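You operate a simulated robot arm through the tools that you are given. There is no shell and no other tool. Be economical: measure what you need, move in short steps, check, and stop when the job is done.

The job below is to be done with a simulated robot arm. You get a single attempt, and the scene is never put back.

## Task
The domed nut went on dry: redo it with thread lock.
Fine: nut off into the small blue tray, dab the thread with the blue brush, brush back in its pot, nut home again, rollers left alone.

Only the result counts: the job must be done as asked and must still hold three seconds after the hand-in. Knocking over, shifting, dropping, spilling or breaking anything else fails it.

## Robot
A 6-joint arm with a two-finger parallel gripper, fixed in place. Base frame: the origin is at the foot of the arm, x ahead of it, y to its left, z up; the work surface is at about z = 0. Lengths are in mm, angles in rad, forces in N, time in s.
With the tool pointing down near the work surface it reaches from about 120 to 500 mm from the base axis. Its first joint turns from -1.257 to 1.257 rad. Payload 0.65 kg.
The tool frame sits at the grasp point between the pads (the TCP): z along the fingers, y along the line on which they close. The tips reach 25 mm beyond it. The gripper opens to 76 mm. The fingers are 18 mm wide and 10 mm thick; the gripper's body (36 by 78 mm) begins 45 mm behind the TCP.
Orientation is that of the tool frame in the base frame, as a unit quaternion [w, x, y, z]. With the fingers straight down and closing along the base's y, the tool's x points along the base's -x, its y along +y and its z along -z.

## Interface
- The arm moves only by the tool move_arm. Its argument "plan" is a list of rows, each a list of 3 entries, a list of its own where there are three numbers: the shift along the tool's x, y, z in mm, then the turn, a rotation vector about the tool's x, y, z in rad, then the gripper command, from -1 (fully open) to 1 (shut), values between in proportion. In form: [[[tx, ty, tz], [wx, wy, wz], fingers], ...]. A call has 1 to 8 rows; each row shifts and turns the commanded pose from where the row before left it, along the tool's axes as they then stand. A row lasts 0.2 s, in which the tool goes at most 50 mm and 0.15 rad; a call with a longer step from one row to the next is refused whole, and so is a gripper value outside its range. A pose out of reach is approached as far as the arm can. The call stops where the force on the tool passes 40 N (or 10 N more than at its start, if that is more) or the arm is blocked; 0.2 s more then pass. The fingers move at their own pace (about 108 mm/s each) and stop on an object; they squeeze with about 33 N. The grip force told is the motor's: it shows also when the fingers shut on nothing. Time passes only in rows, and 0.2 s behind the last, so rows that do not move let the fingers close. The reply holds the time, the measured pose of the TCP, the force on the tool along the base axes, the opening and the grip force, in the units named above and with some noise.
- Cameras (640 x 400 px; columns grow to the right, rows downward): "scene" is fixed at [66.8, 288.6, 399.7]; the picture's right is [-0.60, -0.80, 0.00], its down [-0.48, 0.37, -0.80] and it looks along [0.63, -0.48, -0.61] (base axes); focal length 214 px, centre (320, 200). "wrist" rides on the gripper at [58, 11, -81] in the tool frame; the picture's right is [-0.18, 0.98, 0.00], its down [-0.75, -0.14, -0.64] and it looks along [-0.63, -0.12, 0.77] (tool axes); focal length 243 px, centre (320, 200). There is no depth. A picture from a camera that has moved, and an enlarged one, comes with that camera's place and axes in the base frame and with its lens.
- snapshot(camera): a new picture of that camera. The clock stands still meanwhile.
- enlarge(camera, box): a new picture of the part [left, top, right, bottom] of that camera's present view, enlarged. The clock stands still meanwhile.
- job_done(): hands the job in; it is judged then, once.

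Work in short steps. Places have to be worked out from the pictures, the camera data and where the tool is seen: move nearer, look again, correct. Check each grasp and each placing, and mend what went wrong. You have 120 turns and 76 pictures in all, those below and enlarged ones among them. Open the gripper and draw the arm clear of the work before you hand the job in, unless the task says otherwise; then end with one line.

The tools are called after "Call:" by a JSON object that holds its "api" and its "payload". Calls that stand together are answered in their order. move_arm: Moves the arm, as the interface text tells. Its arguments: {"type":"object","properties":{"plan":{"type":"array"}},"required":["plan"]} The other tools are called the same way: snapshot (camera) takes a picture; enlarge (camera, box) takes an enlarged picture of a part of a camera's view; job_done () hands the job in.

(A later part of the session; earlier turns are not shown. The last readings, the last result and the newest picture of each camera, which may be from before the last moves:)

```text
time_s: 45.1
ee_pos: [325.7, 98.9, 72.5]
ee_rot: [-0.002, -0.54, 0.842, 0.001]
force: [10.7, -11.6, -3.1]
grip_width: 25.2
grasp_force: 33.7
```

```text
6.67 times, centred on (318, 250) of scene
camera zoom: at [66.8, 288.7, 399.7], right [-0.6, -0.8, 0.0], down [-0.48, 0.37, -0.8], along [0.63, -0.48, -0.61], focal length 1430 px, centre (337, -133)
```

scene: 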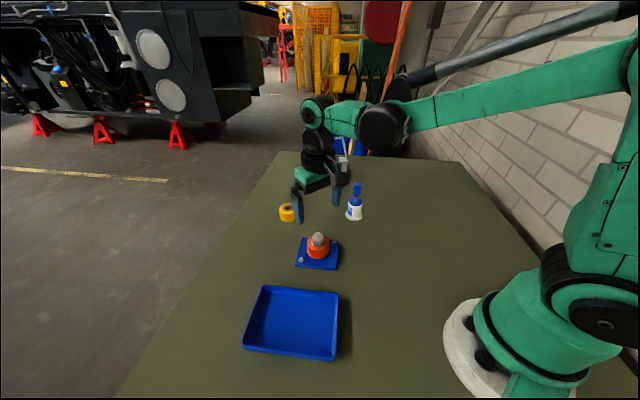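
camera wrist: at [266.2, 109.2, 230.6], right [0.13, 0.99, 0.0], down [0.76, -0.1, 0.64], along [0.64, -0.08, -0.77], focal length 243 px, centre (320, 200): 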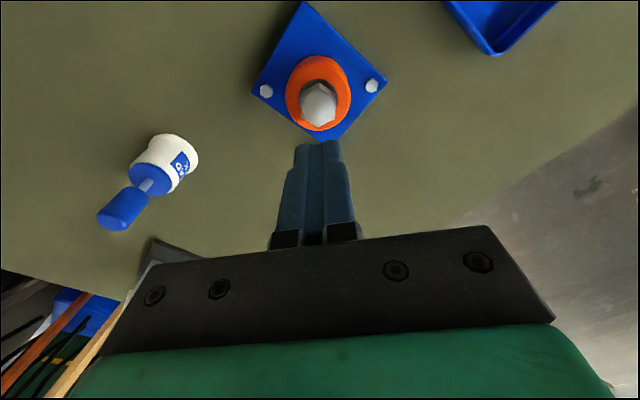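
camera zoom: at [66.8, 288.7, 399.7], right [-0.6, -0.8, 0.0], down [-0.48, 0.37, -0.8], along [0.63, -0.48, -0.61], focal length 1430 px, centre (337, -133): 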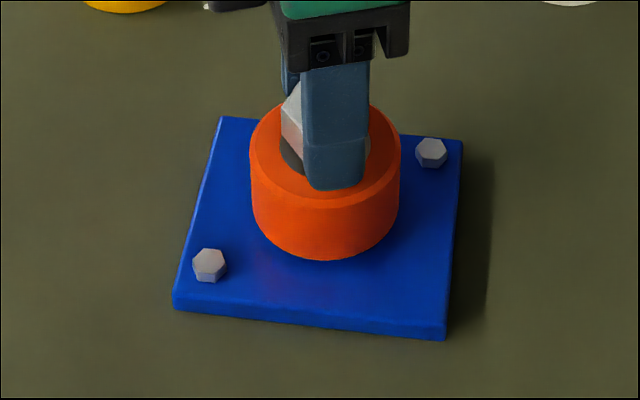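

The nut lags by about 0.15 rad but is centred. I'm releasing, rewinding 3.29 rad and regripping squarely.

Call:
{"api": "move_arm", "payload": {"plan": [[[0, 0, 0], [0, 0, 0], 0.1], [[0, 0, 0], [0, 0, 0], 0.1], [[0, 0, 0], [0, 0, 0.149], 0.1], [[0, 0, 0], [0, 0, 0.149], 0.1], [[0, 0, 0], [0, 0, 0.149], 0.1], [[0, 0, 0], [0, 0, 0.149], 0.1], [[0, 0, 0], [0, 0, 0.149], 0.1], [[0, 0, 0], [0, 0, 0.149], 0.1]]}}

Call:
{"api": "move_arm", "payload": {"plan": [[[0, 0, 0], [0, 0, 0.149], 0.1], [[0, 0, 0], [0, 0, 0.149], 0.1], [[0, 0, 0], [0, 0, 0.149], 0.1], [[0, 0, 0], [0, 0, 0.149], 0.1], [[0, 0, 0], [0, 0, 0.149], 0.1], [[0, 0, 0], [0, 0, 0.149], 0.1], [[0, 0, 0], [0, 0, 0.149], 0.1], [[0, 0, 0], [0, 0, 0.149], 0.1]]}}

Call:
{"api": "move_arm", "payload": {"plan": [[[0, 0, 0], [0, 0, 0.149], 0.1], [[0, 0, 0], [0, 0, 0.149], 0.1], [[0, 0, 0], [0, 0, 0.149], 0.1], [[0, 0, 0], [0, 0, 0.149], 0.1], [[0, 0, 0], [0, 0, 0.149], 0.1], [[0, 0, 0], [0, 0, 0.149], 0.1], [[0, 0, 0], [0, 0, 0.149], 0.1], [[0, 0, 0], [0, 0, 0.149], 0.1]]}}

Call:
{"api": "enlarge", "payload": {"camera": "wrist", "box": [240, 90, 400, 220]}}

```text
time_s: 46.9
ee_pos: [326.1, 100.0, 72.2]
ee_rot: [-0.001, -0.12, 0.993, 0.0]
force: [-0.5, -0.7, -0.7]
grip_width: 34.1
grasp_force: 0.1
```

```text
time_s: 48.7
ee_pos: [324.5, 99.6, 72.9]
ee_rot: [-0.002, 0.457, 0.89, 0.0]
force: [0.5, 0.6, 0.8]
grip_width: 34.3
grasp_force: 0.0
```

```text
time_s: 50.5
ee_pos: [325.8, 99.3, 72.2]
ee_rot: [-0.001, 0.878, 0.479, -0.002]
force: [0.3, 0.4, -0.5]
grip_width: 34.2
grasp_force: 0.0
```

```text
3.08 times, centred on (320, 155) of wrist
camera zoom: at [365.6, 144.1, 151.2], right [0.73, -0.69, 0.0], down [-0.52, -0.56, 0.64], along [-0.44, -0.47, -0.76], focal length 746 px, centre (320, 338)
```

zoom: 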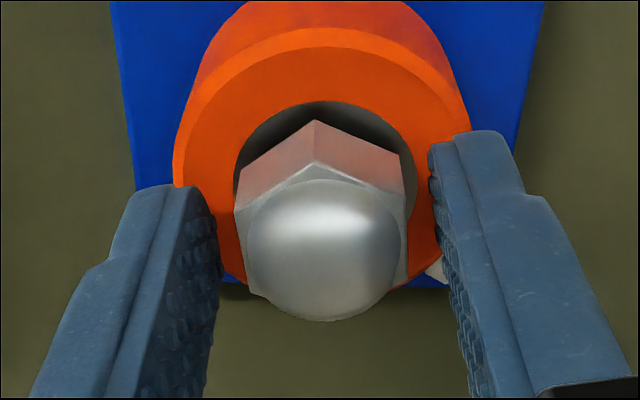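

Aligned within a few hundredths. Regripping and continuing the stroke.

Call:
{"api": "move_arm", "payload": {"plan": [[[0, 0, 0], [0, 0, 0.03], 1], [[0, 0, 0], [0, 0, 0], 1], [[0, 0, -0.06], [0, 0, -0.14], 1], [[0, 0, -0.06], [0, 0, -0.14], 1], [[0, 0, -0.06], [0, 0, -0.14], 1], [[0, 0, -0.06], [0, 0, -0.14], 1], [[0, 0, -0.06], [0, 0, -0.14], 1], [[0, 0, -0.06], [0, 0, -0.14], 1]]}}

Call:
{"api": "move_arm", "payload": {"plan": [[[0, 0, -0.06], [0, 0, -0.14], 1], [[0, 0, -0.06], [0, 0, -0.14], 1], [[0, 0, -0.06], [0, 0, -0.14], 1], [[0, 0, -0.06], [0, 0, -0.14], 1], [[0, 0, -0.06], [0, 0, -0.14], 1], [[0, 0, -0.06], [0, 0, -0.14], 1], [[0, 0, -0.06], [0, 0, -0.14], 1], [[0, 0, -0.06], [0, 0, -0.14], 1]]}}

Call:
{"api": "move_arm", "payload": {"plan": [[[0, 0, -0.06], [0, 0, -0.14], 1], [[0, 0, -0.06], [0, 0, -0.14], 1], [[0, 0, -0.06], [0, 0, -0.14], 1], [[0, 0, -0.06], [0, 0, -0.14], 1], [[0, 0, -0.06], [0, 0, -0.14], 1], [[0, 0, -0.06], [0, 0, -0.14], 1], [[0, 0, -0.06], [0, 0, -0.14], 1], [[0, 0, -0.06], [0, 0, -0.14], 1]]}}

Call:
{"api": "enlarge", "payload": {"camera": "scene", "box": [285, 220, 350, 280]}}

```text
time_s: 52.3
ee_pos: [325.2, 98.2, 72.3]
ee_rot: [-0.002, 0.616, 0.788, -0.001]
force: [-3.3, 0.8, 0.0]
grip_width: 24.6
grasp_force: 33.1
```

```text
time_s: 54.1
ee_pos: [324.2, 98.7, 73.4]
ee_rot: [-0.001, 0.104, 0.995, -0.001]
force: [-7.0, -9.8, -0.6]
grip_width: 23.9
grasp_force: 33.1
```

```text
time_s: 55.9
ee_pos: [325.7, 99.6, 74.1]
ee_rot: [-0.001, -0.439, 0.898, 0.001]
force: [9.0, -15.4, -3.0]
grip_width: 23.2
grasp_force: 33.4
```

```text
6.67 times, centred on (318, 250) of scene
camera zoom: at [66.8, 288.7, 399.7], right [-0.6, -0.8, 0.0], down [-0.48, 0.37, -0.8], along [0.63, -0.48, -0.61], focal length 1430 px, centre (337, -133)
```

zoom: 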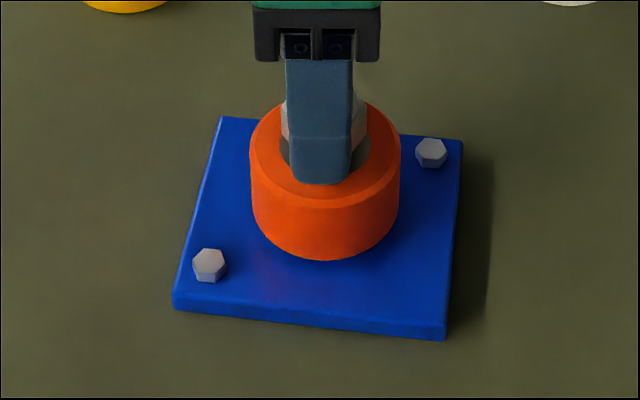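

Grip is square again. Continuing to the end of the stroke.

Call:
{"api": "move_arm", "payload": {"plan": [[[0, 0, -0.06], [0, 0, -0.14], 1], [[0, 0, -0.06], [0, 0, -0.14], 1], [[0, 0, -0.06], [0, 0, -0.14], 1], [[0, 0, -0.06], [0, 0, -0.14], 1], [[0, 0, -0.06], [0, 0, -0.14], 1], [[0, 0, -0.06], [0, 0, -0.14], 1], [[0, 0, -0.06], [0, 0, -0.14], 1], [[0, 0, -0.06], [0, 0, -0.14], 1]]}}

Call:
{"api": "enlarge", "payload": {"camera": "wrist", "box": [240, 90, 400, 220]}}

```text
time_s: 57.7
ee_pos: [324.3, 100.2, 74.6]
ee_rot: [0.0, 0.85, -0.527, -0.002]
force: [2.3, 0.3, -0.9]
grip_width: 23.6
grasp_force: 32.3
```

```text
3.08 times, centred on (320, 155) of wrist
camera zoom: at [340.8, 44.7, 153.9], right [-0.96, -0.27, 0.0], down [-0.2, 0.74, 0.65], along [-0.18, 0.62, -0.76], focal length 746 px, centre (320, 338)
```

zoom: 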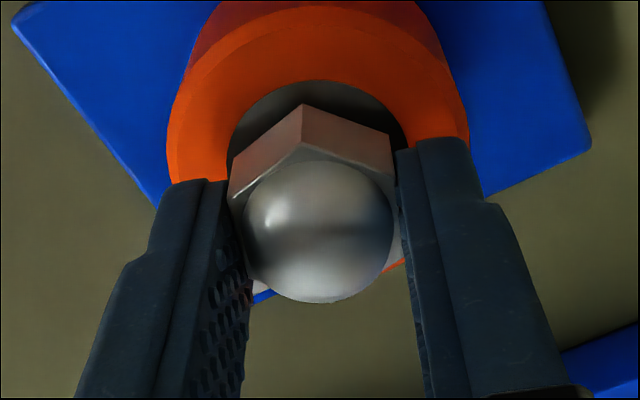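

Forces are near zero at yaw −2.03. Testing with a 1.5 mm lift.

Call:
{"api": "move_arm", "payload": {"plan": [[[0, 0, -1.5], [0, 0, 0], 1], [[0, 0, 0], [0, 0, 0], 1]]}}

Call:
{"api": "enlarge", "payload": {"camera": "wrist", "box": [240, 90, 400, 220]}}

```text
time_s: 58.3
ee_pos: [324.1, 99.9, 76.8]
ee_rot: [0.0, 0.85, -0.527, -0.002]
force: [5.5, 0.6, -20.7]
grip_width: 23.5
grasp_force: 33.0
```

```text
3.08 times, centred on (320, 155) of wrist
camera zoom: at [340.5, 44.7, 155.7], right [-0.96, -0.27, 0.0], down [-0.2, 0.74, 0.64], along [-0.18, 0.62, -0.76], focal length 746 px, centre (320, 338)
```

zoom: 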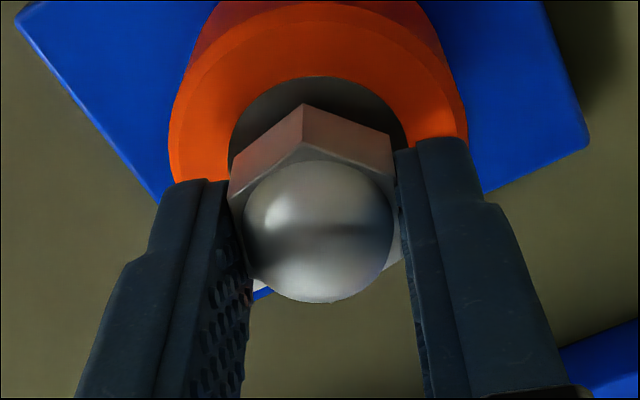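

Still coupled (−20.7 N). I'm lowering back, releasing, and rewinding for another stroke.

Call:
{"api": "move_arm", "payload": {"plan": [[[0, 0, 1.5], [0, 0, 0], 1], [[0, 0, 0], [0, 0, 0], 0.1], [[0, 0, 0], [0, 0, 0], 0.1], [[0, 0, 0], [0, 0, 0.149], 0.1], [[0, 0, 0], [0, 0, 0.149], 0.1], [[0, 0, 0], [0, 0, 0.149], 0.1], [[0, 0, 0], [0, 0, 0.149], 0.1], [[0, 0, 0], [0, 0, 0.149], 0.1]]}}

Call:
{"api": "move_arm", "payload": {"plan": [[[0, 0, 0], [0, 0, 0.149], 0.1], [[0, 0, 0], [0, 0, 0.149], 0.1], [[0, 0, 0], [0, 0, 0.149], 0.1], [[0, 0, 0], [0, 0, 0.149], 0.1], [[0, 0, 0], [0, 0, 0.149], 0.1], [[0, 0, 0], [0, 0, 0.149], 0.1], [[0, 0, 0], [0, 0, 0.149], 0.1], [[0, 0, 0], [0, 0, 0.149], 0.1]]}}

Call:
{"api": "move_arm", "payload": {"plan": [[[0, 0, 0], [0, 0, 0.149], 0.1], [[0, 0, 0], [0, 0, 0.149], 0.1], [[0, 0, 0], [0, 0, 0.149], 0.1], [[0, 0, 0], [0, 0, 0.149], 0.1], [[0, 0, 0], [0, 0, 0.149], 0.1], [[0, 0, 0], [0, 0, 0.149], 0.1], [[0, 0, 0], [0, 0, 0.149], 0.1], [[0, 0, 0], [0, 0, 0.149], 0.1]]}}

Call:
{"api": "move_arm", "payload": {"plan": [[[0, 0, 0], [0, 0, 0.149], 0.1], [[0, 0, 0], [0, 0, 0.149], 0.1], [[0, 0, 0], [0, 0, 0.149], 0.1], [[0, 0, 0], [0, 0, 0.149], 0.1], [[0, 0, 0], [0, 0, 0.149], 0.1], [[0, 0, 0], [0, 0, 0.149], 0.1], [[0, 0, 0], [0, 0, 0.149], 0.1]]}}

Call:
{"api": "enlarge", "payload": {"camera": "wrist", "box": [240, 90, 400, 220]}}

```text
time_s: 60.1
ee_pos: [323.6, 100.4, 74.7]
ee_rot: [-0.001, -0.598, 0.802, 0.001]
force: [0.2, 0.7, -0.9]
grip_width: 34.3
grasp_force: 0.0
```

```text
time_s: 61.9
ee_pos: [324.3, 99.8, 75.8]
ee_rot: [-0.002, -0.044, 0.999, 0.001]
force: [-0.2, 0.5, -0.8]
grip_width: 34.2
grasp_force: 0.0
```

```text
time_s: 63.7
ee_pos: [324.7, 99.7, 75.5]
ee_rot: [-0.002, 0.524, 0.852, 0.0]
force: [0.0, -0.3, 0.1]
grip_width: 34.3
grasp_force: 0.0
```

```text
time_s: 65.3
ee_pos: [326.5, 100.1, 75.1]
ee_rot: [-0.001, 0.879, 0.478, -0.002]
force: [0.8, 0.6, -0.4]
grip_width: 34.4
grasp_force: 0.0
```

```text
3.08 times, centred on (320, 155) of wrist
camera zoom: at [366.2, 144.1, 154.8], right [0.72, -0.69, 0.0], down [-0.53, -0.55, 0.64], along [-0.45, -0.47, -0.76], focal length 746 px, centre (320, 338)
```

zoom: 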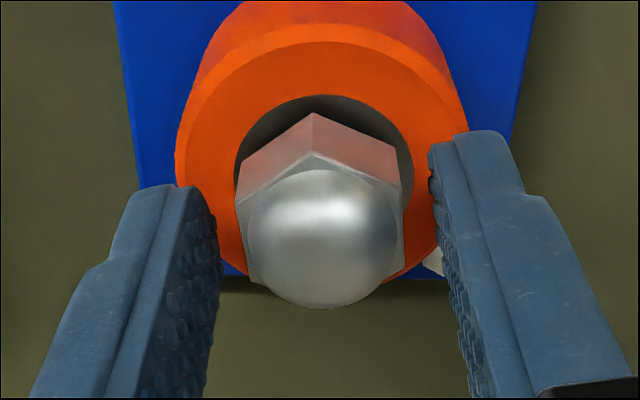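

I need to check the nut's real height unobstructed, so I'm raising 60 mm straight up and viewing it from the scene camera.

Call:
{"api": "move_arm", "payload": {"plan": [[[0, 0, -30], [0, 0, 0], 0.1], [[0, 0, -30], [0, 0, 0], 0.1]]}}

Call:
{"api": "enlarge", "payload": {"camera": "scene", "box": [285, 220, 350, 280]}}

```text
time_s: 65.9
ee_pos: [325.1, 99.9, 136.2]
ee_rot: [-0.001, 0.879, 0.477, -0.001]
force: [-0.1, -0.5, -0.1]
grip_width: 34.6
grasp_force: 0.0
```

```text
6.67 times, centred on (318, 250) of scene
camera zoom: at [66.8, 288.6, 399.7], right [-0.6, -0.8, 0.0], down [-0.48, 0.37, -0.8], along [0.63, -0.48, -0.61], focal length 1430 px, centre (337, -133)
```

zoom: 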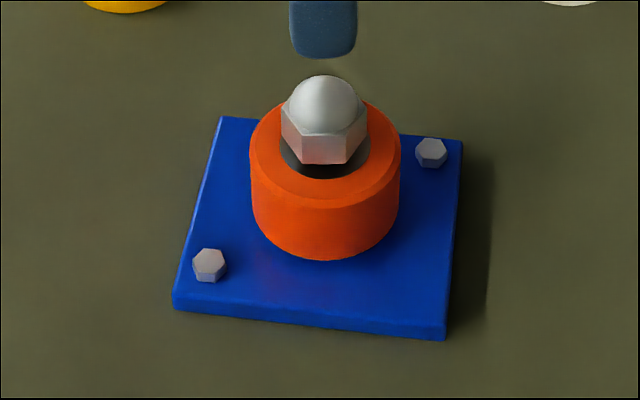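

The nut is at the same height and angle as before, so the last two strokes slipped: my 1.12 rad sampling hid 60° slips. I'm going back down low on the hex, gripping squarely, and turning in small checked steps.

Call:
{"api": "move_arm", "payload": {"plan": [[[0, 0, 30], [0, 0, 0.07], 0.1], [[0, 0, 30], [0, 0, 0], 0.1], [[0, 0, 4], [0, 0, 0], 0.1], [[0, 0, 0], [0, 0, 0], 0.1], [[0, 0, 0], [0, 0, 0], 1], [[0, 0, 0], [0, 0, 0], 1]]}}

Call:
{"api": "enlarge", "payload": {"camera": "wrist", "box": [240, 90, 400, 220]}}

Call:
{"api": "move_arm", "payload": {"plan": [[[0, 0, 0], [0, 0, -0.1], 1], [[0, 0, 0], [0, 0, -0.1], 1], [[0, 0, 0], [0, 0, 0], 1]]}}

Call:
{"api": "move_arm", "payload": {"plan": [[[0, 0, 0], [0, 0, -0.1], 1], [[0, 0, 0], [0, 0, -0.1], 1], [[0, 0, 0], [0, 0, 0], 1]]}}

Call:
{"api": "enlarge", "payload": {"camera": "wrist", "box": [240, 90, 400, 220]}}

```text
time_s: 67.3
ee_pos: [325.9, 98.3, 70.7]
ee_rot: [-0.002, 0.894, 0.447, -0.001]
force: [3.3, -3.1, -0.4]
grip_width: 23.2
grasp_force: 33.1
```

```text
3.08 times, centred on (320, 155) of wrist
camera zoom: at [368.9, 140.7, 150.5], right [0.68, -0.74, 0.0], down [-0.56, -0.52, 0.64], along [-0.48, -0.43, -0.76], focal length 746 px, centre (320, 338)
```

zoom: 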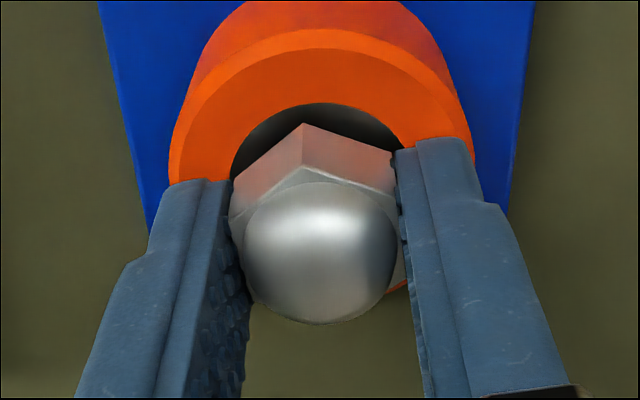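

```text
time_s: 68.1
ee_pos: [324.0, 99.1, 70.9]
ee_rot: [0.0, 0.845, 0.535, -0.002]
force: [8.8, -11.5, 0.1]
grip_width: 24.5
grasp_force: 32.6
```

```text
time_s: 68.9
ee_pos: [324.2, 99.4, 72.6]
ee_rot: [-0.001, 0.787, 0.617, -0.001]
force: [15.1, -12.4, 1.0]
grip_width: 26.4
grasp_force: 33.3
```

```text
3.08 times, centred on (320, 155) of wrist
camera zoom: at [349.7, 154.7, 150.4], right [0.91, -0.41, 0.0], down [-0.32, -0.7, 0.64], along [-0.27, -0.58, -0.77], focal length 746 px, centre (320, 338)
```

zoom: 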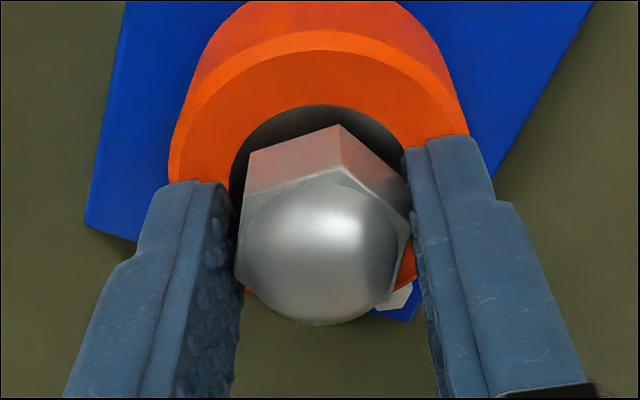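

The nut stays locked against counter-clockwise turning here. I'll realign squarely and test a small clockwise turn to see whether it's at a stop or just stiff.

Call:
{"api": "move_arm", "payload": {"plan": [[[0, 0, 0], [0, 0, 0], 0.1], [[0, 0, 0], [0, 0, 0.13], 0.1], [[0, 0, 0], [0, 0, 0.14], 0.1], [[0, 0, 0], [0, 0, 0.14], 0.1], [[0, 0, 0], [0, 0, 0], 1], [[0, 0, 0], [0, 0, 0], 1]]}}

Call:
{"api": "move_arm", "payload": {"plan": [[[0, 0, 0], [0, 0, 0.08], 1], [[0, 0, 0], [0, 0, 0.08], 1], [[0, 0, 0], [0, 0, 0.08], 1], [[0, 0, 0], [0, 0, 0], 1]]}}

```text
time_s: 70.3
ee_pos: [325.9, 100.3, 70.7]
ee_rot: [0.0, 0.897, 0.442, -0.001]
force: [14.1, -6.7, -0.1]
grip_width: 23.5
grasp_force: 32.5
```

```text
time_s: 71.3
ee_pos: [325.0, 100.0, 70.7]
ee_rot: [0.0, 0.943, 0.332, 0.0]
force: [30.1, -14.1, -1.4]
grip_width: 23.6
grasp_force: 32.5
```

Clockwise turning works (width stays 23.6), so the nut is simply stiff with an off-axis grip: 30 N along the closing axis. I'm recentring by shifting along tool y and watching the force.

Call:
{"api": "move_arm", "payload": {"plan": [[[0, 0.8, 0], [0, 0, 0], 1], [[0, 0, 0], [0, 0, 0], 1]]}}

Call:
{"api": "enlarge", "payload": {"camera": "wrist", "box": [240, 90, 400, 220]}}

```text
time_s: 71.9
ee_pos: [326.1, 98.8, 72.3]
ee_rot: [-0.001, 0.943, 0.332, -0.002]
force: [21.7, -9.8, 0.7]
grip_width: 23.5
grasp_force: 32.6
```

```text
3.08 times, centred on (320, 155) of wrist
camera zoom: at [377.6, 128.9, 150.5], right [0.47, -0.88, 0.0], down [-0.67, -0.36, 0.64], along [-0.57, -0.3, -0.76], focal length 746 px, centre (320, 338)
```

zoom: 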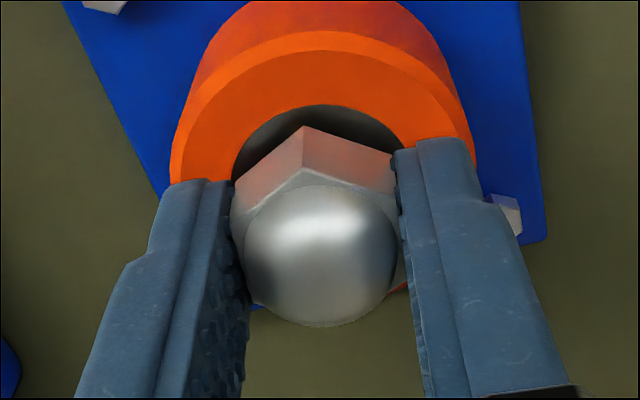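

Force fell 9 N per 0.8 mm, so about 2 mm of offset remains. Shifting further and re-reading.

Call:
{"api": "move_arm", "payload": {"plan": [[[0, 1.0, 0], [0, 0, 0], 1], [[0, 1.0, 0], [0, 0, 0], 1], [[0, 0, 0], [0, 0, 0], 1]]}}

Call:
{"api": "move_arm", "payload": {"plan": [[[0, 0, 0], [0, 0, -0.08], 1], [[0, 0, 0], [0, 0, -0.08], 1], [[0, 0, 0], [0, 0, -0.08], 1], [[0, 0, 0], [0, 0, 0], 1]]}}

Call:
{"api": "move_arm", "payload": {"plan": [[[0, 0, 0], [0, 0, -0.08], 1], [[0, 0, 0], [0, 0, -0.08], 1], [[0, 0, 0], [0, 0, -0.08], 1], [[0, 0, 0], [0, 0, 0], 1]]}}

```text
time_s: 72.7
ee_pos: [325.8, 99.6, 71.3]
ee_rot: [-0.004, 0.943, 0.333, -0.002]
force: [2.5, 23.6, 0.0]
grip_width: 23.4
grasp_force: 33.0
```

```text
time_s: 73.7
ee_pos: [326.8, 96.5, 70.5]
ee_rot: [-0.002, 0.896, 0.443, -0.001]
force: [-6.9, 18.9, -2.8]
grip_width: 23.4
grasp_force: 33.0
```

```text
time_s: 74.7
ee_pos: [328.1, 97.3, 72.0]
ee_rot: [-0.002, 0.837, 0.548, -0.001]
force: [-2.6, 16.4, 0.6]
grip_width: 23.3
grasp_force: 32.5
```

The width now holds at 23.3 while passing the old sticking point. I'm easing the remaining 16 N side load and continuing with a check picture.

Call:
{"api": "move_arm", "payload": {"plan": [[[0.3, -0.6, 0], [0, 0, 0], 1], [[0, 0, -0.04], [0, 0, -0.1], 1], [[0, 0, -0.04], [0, 0, -0.1], 1], [[0, 0, -0.04], [0, 0, -0.1], 1], [[0, 0, 0], [0, 0, 0], 1]]}}

Call:
{"api": "enlarge", "payload": {"camera": "wrist", "box": [240, 90, 400, 220]}}

```text
time_s: 75.9
ee_pos: [326.7, 97.9, 70.8]
ee_rot: [0.0, 0.746, 0.666, -0.002]
force: [-1.1, 2.2, -1.1]
grip_width: 23.4
grasp_force: 33.2
```

```text
3.08 times, centred on (320, 155) of wrist
camera zoom: at [343.7, 155.7, 150.3], right [0.96, -0.29, 0.0], down [-0.22, -0.73, 0.64], along [-0.19, -0.62, -0.76], focal length 746 px, centre (320, 338)
```

zoom: 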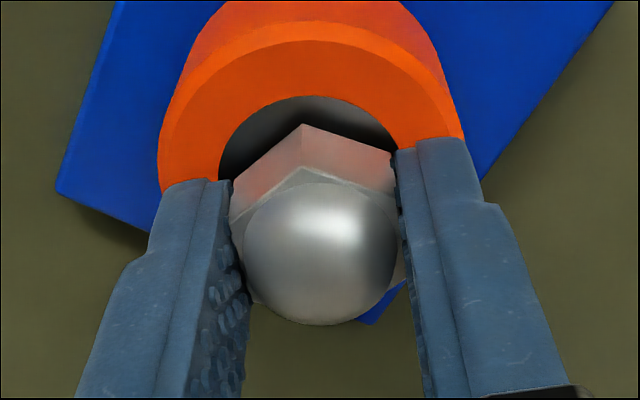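

Forces are nearly zero and the nut now follows the gripper laterally, off the hub's centre, so it appears free. Testing with a 3 mm lift.

Call:
{"api": "move_arm", "payload": {"plan": [[[0, 0, -1.5], [0, 0, 0], 1], [[0, 0, -1.5], [0, 0, 0], 1], [[0, 0, 0], [0, 0, 0], 1]]}}

Call:
{"api": "enlarge", "payload": {"camera": "wrist", "box": [240, 90, 400, 220]}}

```text
time_s: 76.7
ee_pos: [326.2, 97.0, 73.1]
ee_rot: [-0.002, 0.746, 0.666, -0.001]
force: [0.1, -0.1, -0.3]
grip_width: 23.3
grasp_force: 32.9
```

```text
3.08 times, centred on (320, 155) of wrist
camera zoom: at [343.8, 156.2, 153.0], right [0.96, -0.29, 0.0], down [-0.22, -0.73, 0.64], along [-0.19, -0.61, -0.77], focal length 746 px, centre (320, 338)
```

zoom: 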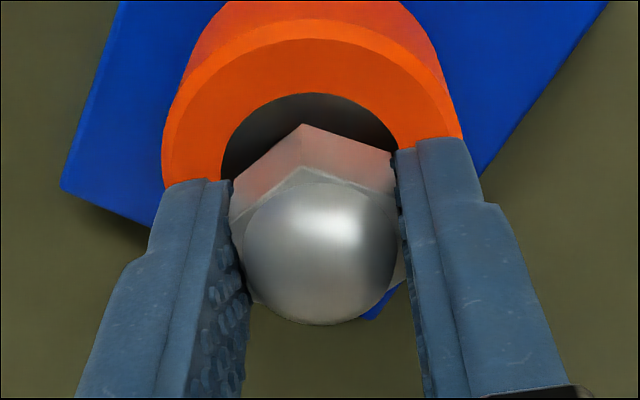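

The nut came up with no load: it's free. Raising well clear and confirming.

Call:
{"api": "move_arm", "payload": {"plan": [[[0, 0, -10], [0, 0, 0], 1], [[0, 0, -15], [0, 0, 0], 1], [[0, 0, -25], [0, 0, 0], 1], [[0, 0, -25], [0, 0, 0], 1]]}}

Call:
{"api": "enlarge", "payload": {"camera": "scene", "box": [220, 160, 380, 380]}}

Call:
{"api": "snapshot", "payload": {"camera": "wrist"}}

```text
time_s: 77.7
ee_pos: [326.9, 97.4, 149.7]
ee_rot: [-0.002, 0.746, 0.666, -0.002]
force: [-0.2, 0.8, -0.9]
grip_width: 23.3
grasp_force: 32.9
```

```text
1.82 times, centred on (300, 270) of scene
camera zoom: at [66.8, 288.6, 399.7], right [-0.6, -0.8, 0.0], down [-0.48, 0.37, -0.8], along [0.63, -0.48, -0.61], focal length 390 px, centre (356, 73)
```

zoom: 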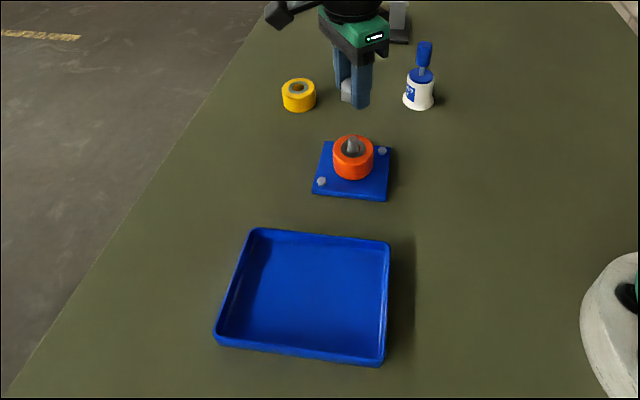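

```text
28 pictures are left
camera wrist: at [343.7, 156.4, 228.4], right [0.96, -0.29, 0.0], down [-0.22, -0.73, 0.64], along [-0.19, -0.61, -0.77], focal length 243 px, centre (320, 200)
```

wrist: 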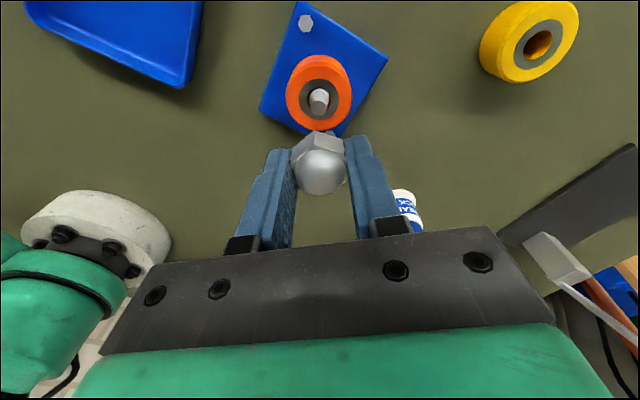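

The nut is in the gripper and the bare stud stands in the roller. I'm carrying the nut over the tray at about (235, 215) and lowering partway.

Call:
{"api": "move_arm", "payload": {"plan": [[[26.75, -26.2, 0], [0, 0, 0], 1], [[26.75, -26.2, 0], [0, 0, 0], 1], [[26.75, -26.2, 0], [0, 0, 0], 1], [[26.75, -26.2, 0], [0, 0, 0], 1], [[0, 0, 40], [0, 0, 0], 1], [[0, 0, 40], [0, 0, 0], 1], [[0, 0, 15], [0, 0, 0], 1]]}}

Call:
{"api": "enlarge", "payload": {"camera": "scene", "box": [200, 220, 400, 390]}}

```text
time_s: 79.3
ee_pos: [236.4, 216.6, 54.5]
ee_rot: [-0.002, 0.746, 0.666, 0.0]
force: [-0.6, -0.5, -0.3]
grip_width: 23.2
grasp_force: 33.3
```

```text
2.35 times, centred on (300, 305) of scene
camera zoom: at [66.8, 288.6, 399.7], right [-0.6, -0.8, 0.0], down [-0.48, 0.37, -0.8], along [0.63, -0.48, -0.61], focal length 505 px, centre (367, -47)
```

zoom: 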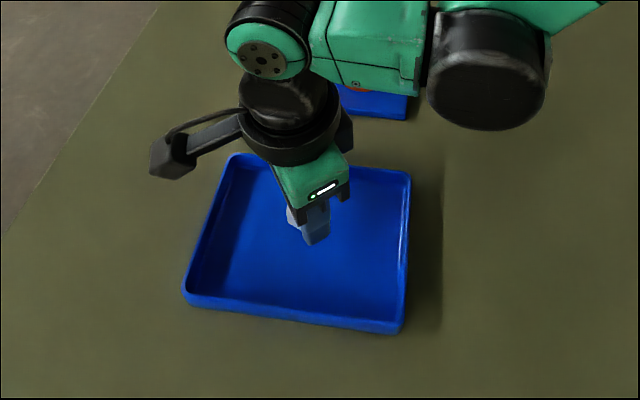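

The nut is over the tray's middle. Lowering, with fine steps near the floor.

Call:
{"api": "move_arm", "payload": {"plan": [[[0, 0, 12], [0, 0, 0], 1], [[0, 0, 10], [0, 0, 0], 1], [[0, 0, 2], [0, 0, 0], 1], [[0, 0, 0], [0, 0, 0], 1]]}}

Call:
{"api": "move_arm", "payload": {"plan": [[[0, 0, 0.8], [0, 0, 0], 1], [[0, 0, 0.8], [0, 0, 0], 1], [[0, 0, 0], [0, 0, 0], 1]]}}

```text
time_s: 80.3
ee_pos: [234.0, 215.4, 31.7]
ee_rot: [-0.001, 0.746, 0.666, -0.001]
force: [0.5, 0.6, -0.7]
grip_width: 23.3
grasp_force: 33.2
```

```text
time_s: 81.1
ee_pos: [233.7, 216.1, 28.3]
ee_rot: [-0.001, 0.746, 0.666, -0.001]
force: [-0.7, 0.4, -0.2]
grip_width: 23.4
grasp_force: 33.2
```

Call:
{"api": "move_arm", "payload": {"plan": [[[0, 0, 0.7], [0, 0, 0], 1], [[0, 0, 0.7], [0, 0, 0], 1], [[0, 0, 0.7], [0, 0, 0], 1], [[0, 0, 0], [0, 0, 0], 1]]}}

```text
time_s: 81.7
ee_pos: [234.9, 216.6, 28.4]
ee_rot: [-0.001, 0.746, 0.666, -0.002]
force: [-1.8, 0.1, 17.8]
grip_width: 23.3
grasp_force: 32.2
stopped in row 2: the force on the tool passed its limit (the readings are from after the stop); the commanded pose is now the measured one
```

The fingertips touched the tray floor at TCP ≈28. I'm backing off 0.4 mm, opening to 34 mm so the nut stands, and withdrawing.

Call:
{"api": "move_arm", "payload": {"plan": [[[0, 0, -0.5], [0, 0, 0], 1], [[0, 0, 0], [0, 0, 0], 0.1], [[0, 0, 0], [0, 0, 0], 0.1], [[0, 0, -25], [0, 0, 0], 0.1], [[0, 0, -45], [0, 0, 0], 0.1], [[0, 0, -45], [0, 0, 0], 0.1]]}}

Call:
{"api": "snapshot", "payload": {"camera": "wrist"}}

```text
time_s: 83.0
ee_pos: [234.3, 218.1, 144.5]
ee_rot: [-0.001, 0.746, 0.666, -0.002]
force: [-0.2, -0.2, 0.5]
grip_width: 34.2
grasp_force: 0.1
```

```text
26 pictures are left
camera wrist: at [250.4, 275.4, 224.0], right [0.96, -0.29, 0.0], down [-0.22, -0.73, 0.64], along [-0.19, -0.61, -0.77], focal length 243 px, centre (320, 200)
```

wrist: 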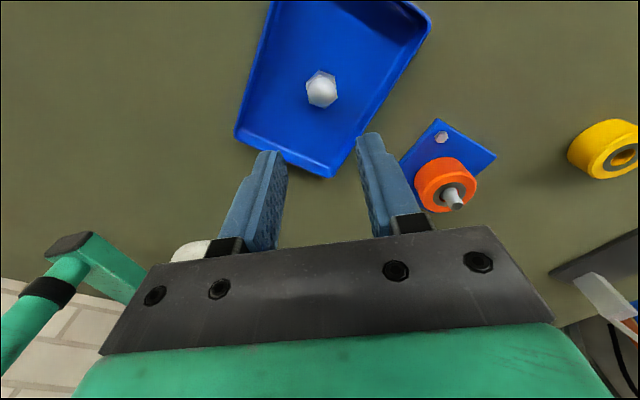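

The nut stands upright in the tray. Now I'm rotating to yaw≈0 at height and travelling to the brush pot.

Call:
{"api": "move_arm", "payload": {"plan": [[[0, 0, -4], [0, 0, -0.14], 0.1], [[0, 0, -4], [0, 0, -0.14], 0.1], [[0, 0, -4], [0, 0, -0.14], 0.1], [[0, 0, -4], [0, 0, -0.14], 0.1], [[0, 0, -4], [0, 0, -0.14], 0.1], [[0, 0, -4], [0, 0, -0.14], 0.1], [[0, 0, -2], [0, 0, -0.14], 0.1], [[0, 0, 0], [0, 0, -0.14], 0.1]]}}

Call:
{"api": "move_arm", "payload": {"plan": [[[0, 0, 0], [0, 0, -0.14], -0.2], [[0, 0, 0], [0, 0, -0.14], -0.2], [[0, 0, 0], [0, 0, -0.14], -0.2], [[0, 0, 0], [0, 0, -0.143], -0.2], [[-19, -39.6, 0], [0, 0, 0], -0.2], [[-19, -39.6, 0], [0, 0, 0], -0.2], [[-19, -39.6, 0], [0, 0, 0], -0.2], [[-19, -39.6, 0], [0, 0, 0], -0.2]]}}

Call:
{"api": "move_arm", "payload": {"plan": [[[-19, -39.6, 0], [0, 0, 0], -0.2], [[-19, -39.6, 0], [0, 0, 0], -0.2], [[-19, -39.6, 0], [0, 0, 0], -0.2], [[0, 0, 0], [0, 0, 0], -0.2]]}}

Call:
{"api": "snapshot", "payload": {"camera": "wrist"}}

Call:
{"api": "enlarge", "payload": {"camera": "scene", "box": [280, 140, 420, 270]}}

```text
time_s: 84.8
ee_pos: [234.2, 216.5, 171.4]
ee_rot: [-0.003, 0.277, 0.961, 0.0]
force: [-0.2, 0.1, 0.6]
grip_width: 34.1
grasp_force: 0.0
```

```text
time_s: 86.7
ee_pos: [309.2, 57.9, 171.5]
ee_rot: [-0.001, 0.001, 1.0, 0.0]
force: [-0.1, -0.4, 0.1]
grip_width: 45.8
grasp_force: 0.0
```

```text
time_s: 87.7
ee_pos: [366.5, -62.6, 168.3]
ee_rot: [-0.002, 0.001, 1.0, -0.001]
force: [0.4, 0.6, 0.7]
grip_width: 45.5
grasp_force: 0.2
```

```text
25 pictures are left
camera wrist: at [308.0, -49.6, 247.9], right [0.19, 0.98, 0.0], down [0.76, -0.14, 0.64], along [0.63, -0.12, -0.77], focal length 243 px, centre (320, 200)
```

wrist: 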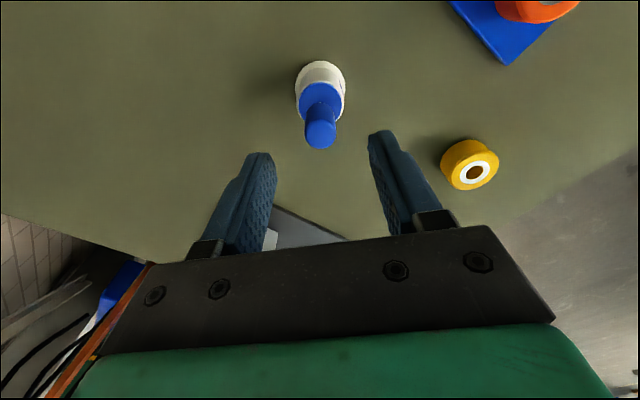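

```text
3.08 times, centred on (350, 205) of scene
camera zoom: at [66.8, 288.6, 399.7], right [-0.6, -0.8, 0.0], down [-0.48, 0.37, -0.8], along [0.63, -0.48, -0.61], focal length 660 px, centre (228, 185)
```

zoom: 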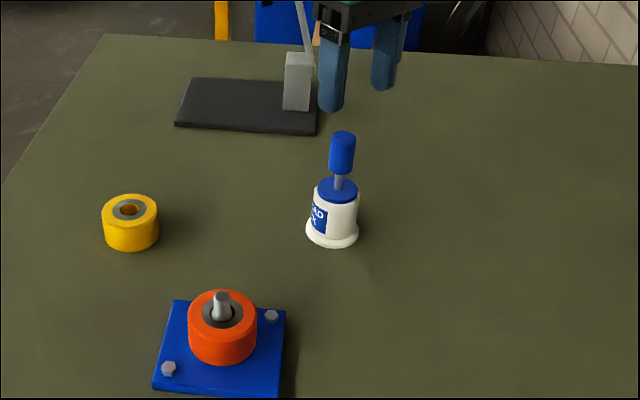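

The handle top is at about (375, −62.5, 99), diameter ~20. I'm shifting 8.5 mm forward and descending to straddle it, then checking.

Call:
{"api": "move_arm", "payload": {"plan": [[[-8.5, 0, 0], [0, 0, 0], -0.2], [[0, 0, 25], [0, 0, 0], -0.2], [[0, 0, 20], [0, 0, 0], -0.2], [[0, 0, 13], [0, 0, 0], -0.2], [[0, 0, 0], [0, 0, 0], -0.2]]}}

Call:
{"api": "snapshot", "payload": {"camera": "wrist"}}

```text
time_s: 88.8
ee_pos: [376.1, -62.2, 110.0]
ee_rot: [-0.002, 0.001, 1.0, 0.001]
force: [0.1, 0.6, 0.1]
grip_width: 45.4
grasp_force: 0.2
```

```text
23 pictures are left
camera wrist: at [317.7, -48.8, 190.3], right [0.19, 0.98, 0.0], down [0.76, -0.14, 0.64], along [0.63, -0.12, -0.77], focal length 243 px, centre (320, 200)
```

wrist: 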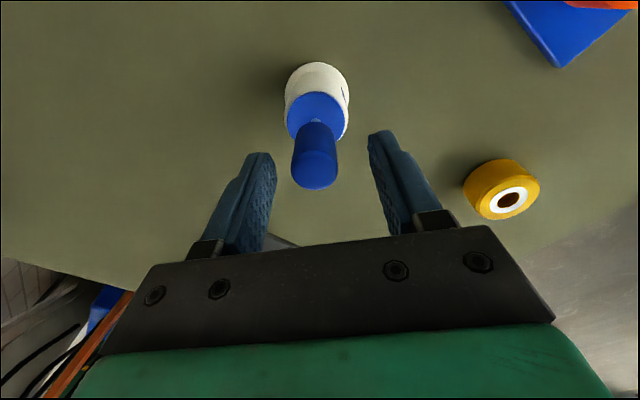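

The handle is about 2.5 mm left of centre. Correcting, descending to z≈84 and closing.

Call:
{"api": "move_arm", "payload": {"plan": [[[0, -2.5, 0], [0, 0, 0], -0.2], [[0, 0, 13], [0, 0, 0], -0.2], [[0, 0, 12], [0, 0, 0], -0.2], [[0, 0, 0], [0, 0, 0], 1], [[0, 0, 0], [0, 0, 0], 1], [[0, 0, 0], [0, 0, 0], 1]]}}

Call:
{"api": "enlarge", "payload": {"camera": "scene", "box": [320, 160, 390, 230]}}

```text
time_s: 90.2
ee_pos: [375.3, -64.4, 85.9]
ee_rot: [-0.002, 0.001, 1.0, 0.0]
force: [0.4, -0.4, 0.0]
grip_width: 19.5
grasp_force: 32.8
```

```text
5.71 times, centred on (355, 195) of scene
camera zoom: at [66.8, 288.6, 399.7], right [-0.6, -0.8, 0.0], down [-0.48, 0.37, -0.8], along [0.63, -0.48, -0.61], focal length 1226 px, centre (120, 229)
```

zoom: 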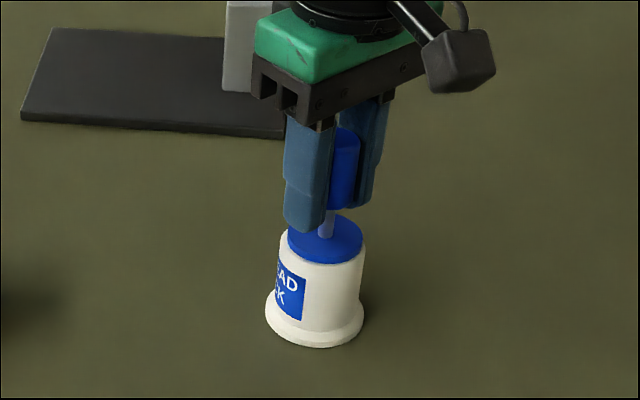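

Grip is 19.5 mm on the handle. Lifting straight up slowly, then checking that the pot stayed.

Call:
{"api": "move_arm", "payload": {"plan": [[[0, 0, -3], [0, 0, 0], 1], [[0, 0, -7], [0, 0, 0], 1], [[0, 0, -10], [0, 0, 0], 1], [[0, 0, -10], [0, 0, 0], 1], [[0, 0, -15], [0, 0, 0], 1], [[0, 0, -15], [0, 0, 0], 1], [[0, 0, -15], [0, 0, 0], 1], [[0, 0, -5], [0, 0, 0], 1]]}}

Call:
{"api": "enlarge", "payload": {"camera": "scene", "box": [310, 110, 430, 230]}}

```text
time_s: 92.0
ee_pos: [376.7, -64.0, 167.3]
ee_rot: [-0.002, 0.001, 1.0, -0.001]
force: [1.1, -0.1, 0.3]
grip_width: 19.7
grasp_force: 32.6
```

```text
3.33 times, centred on (370, 170) of scene
camera zoom: at [66.8, 288.6, 399.7], right [-0.6, -0.8, 0.0], down [-0.48, 0.37, -0.8], along [0.63, -0.48, -0.61], focal length 715 px, centre (153, 300)
```

zoom: 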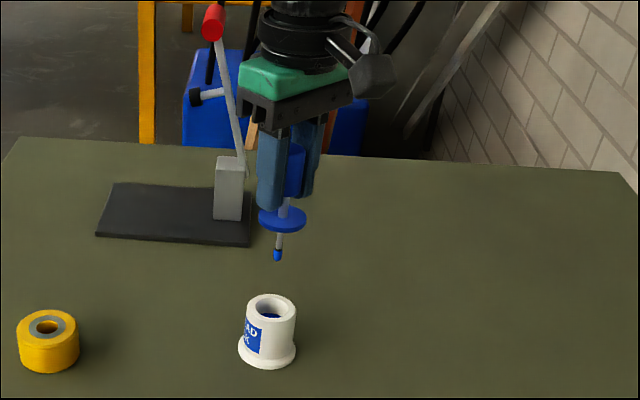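

The brush came out cleanly with its wet tip about 78 mm below the TCP; the pot is unmoved. Carrying it over the stud at about (325, 100).

Call:
{"api": "move_arm", "payload": {"plan": [[[10.1, 32.9, 0], [0, 0, 0], 1], [[10.1, 32.9, 0], [0, 0, 0], 1], [[10.1, 32.9, 0], [0, 0, 0], 1], [[10.1, 32.9, 0], [0, 0, 0], 1], [[10.1, 32.9, 0], [0, 0, 0], 1], [[0, 0, 5], [0, 0, 0], 1], [[0, 0, 0], [0, 0, 0], 1]]}}

Call:
{"api": "enlarge", "payload": {"camera": "scene", "box": [270, 190, 370, 290]}}

Call:
{"api": "enlarge", "payload": {"camera": "wrist", "box": [240, 60, 400, 220]}}

```text
time_s: 93.7
ee_pos: [324.0, 101.5, 162.2]
ee_rot: [-0.002, 0.001, 1.0, -0.001]
force: [-0.4, -0.1, -1.6]
grip_width: 19.1
grasp_force: 33.1
```

```text
4.00 times, centred on (320, 240) of scene
camera zoom: at [66.8, 288.7, 399.7], right [-0.6, -0.8, 0.0], down [-0.48, 0.37, -0.8], along [0.63, -0.48, -0.61], focal length 858 px, centre (320, 40)
```

zoom: 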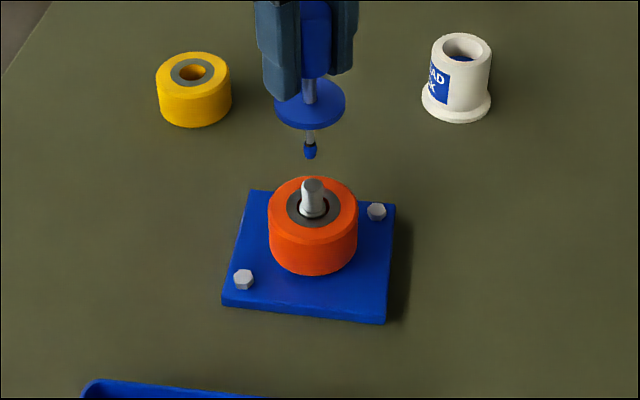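

```text
2.50 times, centred on (320, 140) of wrist
camera zoom: at [265.4, 114.5, 240.7], right [0.19, 0.98, 0.0], down [0.76, -0.14, 0.64], along [0.63, -0.12, -0.77], focal length 606 px, centre (320, 350)
```

zoom: 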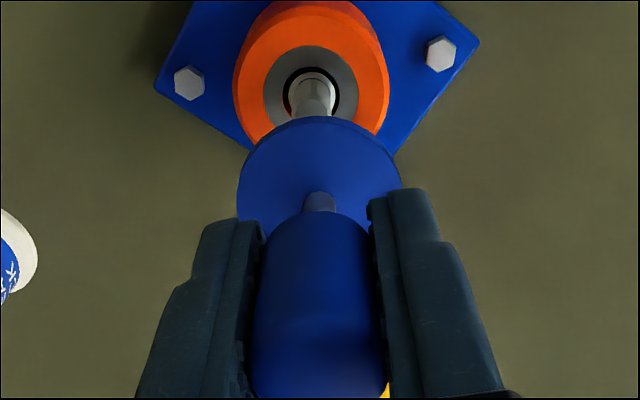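

The brush tip is about 2 mm on +y of the stud axis; stud ≈(324, 98), top z≈57. I'm going alongside the stud on the +y side and lowering the tip to thread height.

Call:
{"api": "move_arm", "payload": {"plan": [[[0, 11, 0], [0, 0, 0], 1], [[0, 0, 14], [0, 0, 0], 1], [[0, 0, 12], [0, 0, 0], 1], [[0, 0, 0], [0, 0, 0], 1]]}}

Call:
{"api": "enlarge", "payload": {"camera": "scene", "box": [285, 210, 350, 275]}}

```text
time_s: 94.7
ee_pos: [325.5, 111.2, 135.0]
ee_rot: [-0.002, 0.001, 1.0, 0.0]
force: [-0.2, -0.9, -0.1]
grip_width: 19.4
grasp_force: 33.2
```

```text
6.15 times, centred on (318, 242) of scene
camera zoom: at [66.8, 288.6, 399.7], right [-0.6, -0.8, 0.0], down [-0.48, 0.37, -0.8], along [0.63, -0.48, -0.61], focal length 1320 px, centre (335, -62)
```

zoom: 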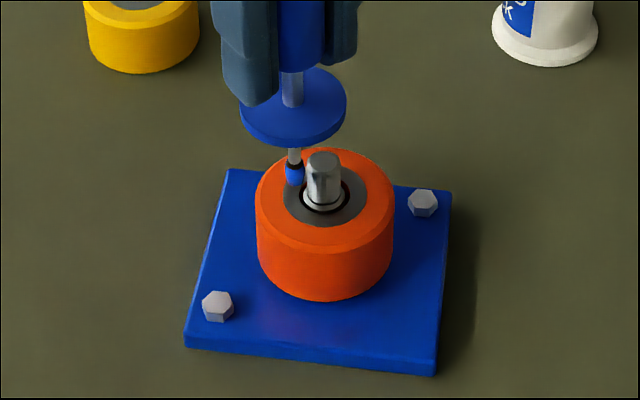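

The tip is beside the stud at thread height (z≈50), about 3–4 mm away. Pressing it gently against the thread.

Call:
{"api": "move_arm", "payload": {"plan": [[[0, -1.2, 0], [0, 0, 0], 1], [[0, -1.2, 0], [0, 0, 0], 1], [[0, -0.8, 0], [0, 0, 0], 1], [[0, -0.6, 0], [0, 0, 0], 1], [[0, -0.5, 0], [0, 0, 0], 1], [[0, 0, 0], [0, 0, 0], 1]]}}

Call:
{"api": "enlarge", "payload": {"camera": "scene", "box": [300, 220, 335, 255]}}

```text
time_s: 96.0
ee_pos: [324.9, 107.2, 134.8]
ee_rot: [-0.001, 0.001, 1.0, 0.0]
force: [0.1, -0.4, -0.1]
grip_width: 19.8
grasp_force: 32.8
```

```text
11.43 times, centred on (318, 238) of scene
camera zoom: at [66.8, 288.6, 399.7], right [-0.6, -0.8, 0.0], down [-0.48, 0.37, -0.8], along [0.63, -0.48, -0.61], focal length 2451 px, centre (349, -229)
```

zoom: 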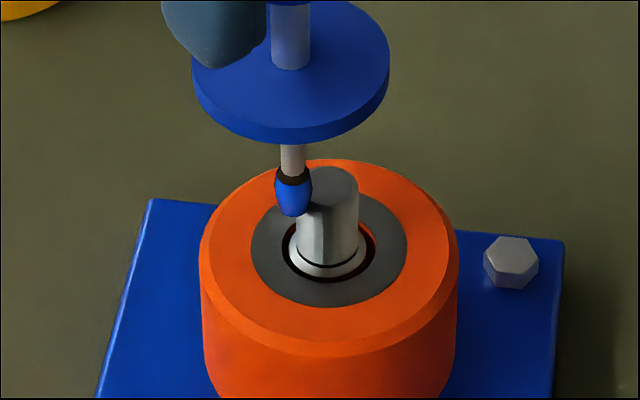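

The tip overlaps the stud's edge in view but shows no contact force. Pressing 2 mm further, slightly lower, with a short up-down stroke.

Call:
{"api": "move_arm", "payload": {"plan": [[[0, -0.6, 1], [0, 0, 0], 1], [[0, -0.6, 0], [0, 0, 0], 1], [[0, -0.6, 0], [0, 0, 0], 1], [[0, -0.5, 0], [0, 0, 0], 1], [[0, 0, 0], [0, 0, 0], 1]]}}

Call:
{"api": "enlarge", "payload": {"camera": "scene", "box": [300, 220, 335, 255]}}

```text
time_s: 97.2
ee_pos: [325.0, 105.5, 135.3]
ee_rot: [-0.002, 0.001, 1.0, 0.0]
force: [0.1, 2.7, 1.0]
grip_width: 19.3
grasp_force: 32.8
```

```text
11.43 times, centred on (318, 238) of scene
camera zoom: at [66.8, 288.6, 399.7], right [-0.6, -0.8, 0.0], down [-0.48, 0.37, -0.8], along [0.63, -0.48, -0.61], focal length 2451 px, centre (349, -229)
```

zoom: 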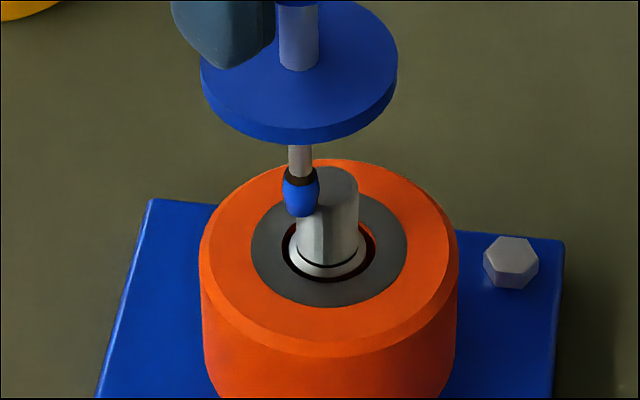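

Contact force (2.7 N in y) confirms the dab. I'll stroke up and down on the thread, then back away and look.

Call:
{"api": "move_arm", "payload": {"plan": [[[0, -0.3, 1], [0, 0, 0], 1], [[0, 0, 1], [0, 0, 0], 1], [[0, 0, 0], [0, 0, 0], 1], [[0, 0, -2], [0, 0, 0], 1], [[0, 0, -2], [0, 0, 0], 1], [[0, 0, 0], [0, 0, 0], 1], [[0, 6, 0], [0, 0, 0], 1], [[0, 6, -10], [0, 0, 0], 1]]}}

Call:
{"api": "enlarge", "payload": {"camera": "scene", "box": [300, 220, 335, 255]}}

```text
time_s: 99.0
ee_pos: [326.0, 115.6, 146.3]
ee_rot: [-0.003, 0.001, 1.0, 0.0]
force: [0.4, -0.7, -0.9]
grip_width: 19.3
grasp_force: 33.0
```

```text
11.43 times, centred on (318, 238) of scene
camera zoom: at [66.8, 288.6, 399.7], right [-0.6, -0.8, 0.0], down [-0.48, 0.37, -0.8], along [0.63, -0.48, -0.61], focal length 2451 px, centre (349, -229)
```

zoom: 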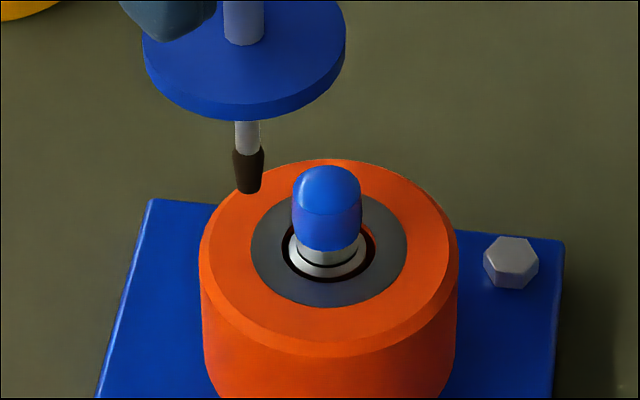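

The whole thread is now blue-coated. Raising and returning the brush to directly above its pot by reversing the summed moves (x −50.5, y −180.6).

Call:
{"api": "move_arm", "payload": {"plan": [[[0, 0, -20], [0, 0, 0], 1], [[-10.1, -36.1, 0], [0, 0, 0], 1], [[-10.1, -36.1, 0], [0, 0, 0], 1], [[-10.1, -36.1, 0], [0, 0, 0], 1], [[-10.1, -36.1, 0], [0, 0, 0], 1], [[-10.1, -36.2, 0], [0, 0, 0], 1], [[0, 0, 20], [0, 0, 0], 1], [[0, 0, 0], [0, 0, 0], 1]]}}

Call:
{"api": "enlarge", "payload": {"camera": "scene", "box": [320, 150, 390, 220]}}

```text
time_s: 100.8
ee_pos: [375.2, -62.7, 145.4]
ee_rot: [-0.002, 0.0, 1.0, 0.0]
force: [-0.1, 0.0, -0.9]
grip_width: 19.3
grasp_force: 33.3
```

```text
5.71 times, centred on (355, 185) of scene
camera zoom: at [66.8, 288.6, 399.7], right [-0.6, -0.8, 0.0], down [-0.48, 0.37, -0.8], along [0.63, -0.48, -0.61], focal length 1226 px, centre (120, 286)
```

zoom: 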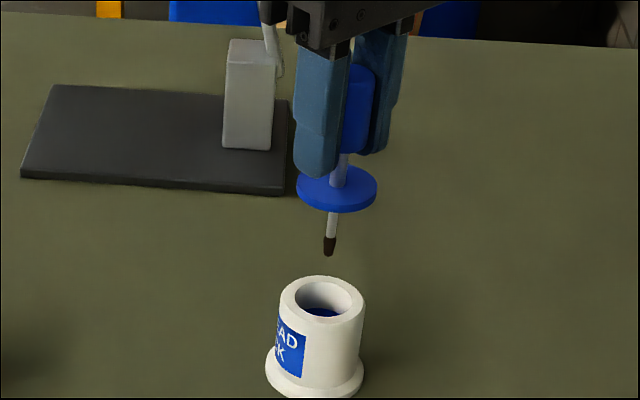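

The tip lines up with the pot mouth along the vertical. Lowering it back in.

Call:
{"api": "move_arm", "payload": {"plan": [[[0, 0, 10], [0, 0, 0], 1], [[0, 0, 10], [0, 0, 0], 1], [[0, 0, 10], [0, 0, 0], 1], [[0, 0, 10], [0, 0, 0], 1], [[0, 0, 10], [0, 0, 0], 1], [[0, 0, 6], [0, 0, 0], 1], [[0, 0, 3.3], [0, 0, 0], 1], [[0, 0, 0], [0, 0, 0], 1]]}}

Call:
{"api": "enlarge", "payload": {"camera": "scene", "box": [320, 160, 390, 230]}}

```text
time_s: 102.7
ee_pos: [376.1, -62.5, 87.6]
ee_rot: [-0.002, 0.001, 1.0, 0.0]
force: [0.0, -0.1, -0.3]
grip_width: 19.2
grasp_force: 33.2
```

```text
5.71 times, centred on (355, 195) of scene
camera zoom: at [66.8, 288.6, 399.7], right [-0.6, -0.8, 0.0], down [-0.48, 0.37, -0.8], along [0.63, -0.48, -0.61], focal length 1226 px, centre (120, 229)
```

zoom: 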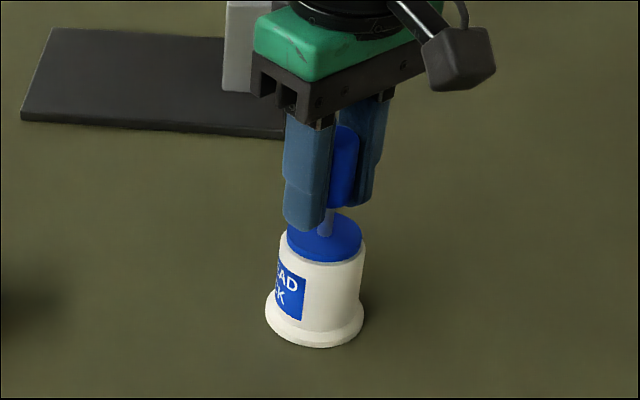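

The lid is level with its home position. Lowering the last 0.7 mm, releasing, rising, and heading back to above the nut.

Call:
{"api": "move_arm", "payload": {"plan": [[[0, 0, 0.7], [0, 0, 0], 1], [[0, 0, 0], [0, 0, 0], 0.1], [[0, 0, 0], [0, 0, 0], 0.1], [[0, 0, -15], [0, 0, 0], 0.1], [[0, 0, -25], [0, 0, 0], 0.1], [[0, 0, -45], [0, 0, 0], 0.1], [[20.2, 39.96, 0], [0, 0, 0], 0.1], [[20.2, 39.96, 0], [0, 0, 0], 0.1]]}}

Call:
{"api": "move_arm", "payload": {"plan": [[[20.2, 39.96, 0], [0, 0, -0.1458], 0.1], [[14.19, 42.47, 0], [0, 0, -0.1458], 0.1], [[7.94, 44.07, 0], [0, 0, -0.1458], 0.1], [[1.53, 44.76, 0], [0, 0, -0.1458], 0.1], [[-5.01, 44.5, 0], [0, 0, -0.1458], 0.1], [[0, 0, 0], [0, 0, -0.1458], 0.1], [[0, 0, 0], [0, 0, -0.1458], 0.1], [[0, 0, 0], [0, 0, -0.1458], 0.1]]}}

```text
time_s: 104.5
ee_pos: [333.5, 15.9, 169.9]
ee_rot: [-0.001, 0.001, 1.0, -0.001]
force: [0.0, 0.0, 0.5]
grip_width: 34.2
grasp_force: 0.0
```

```text
time_s: 106.2
ee_pos: [234.2, 217.2, 172.6]
ee_rot: [-0.002, -0.55, 0.835, 0.0]
force: [0.0, -0.1, 0.4]
grip_width: 34.0
grasp_force: 0.2
```

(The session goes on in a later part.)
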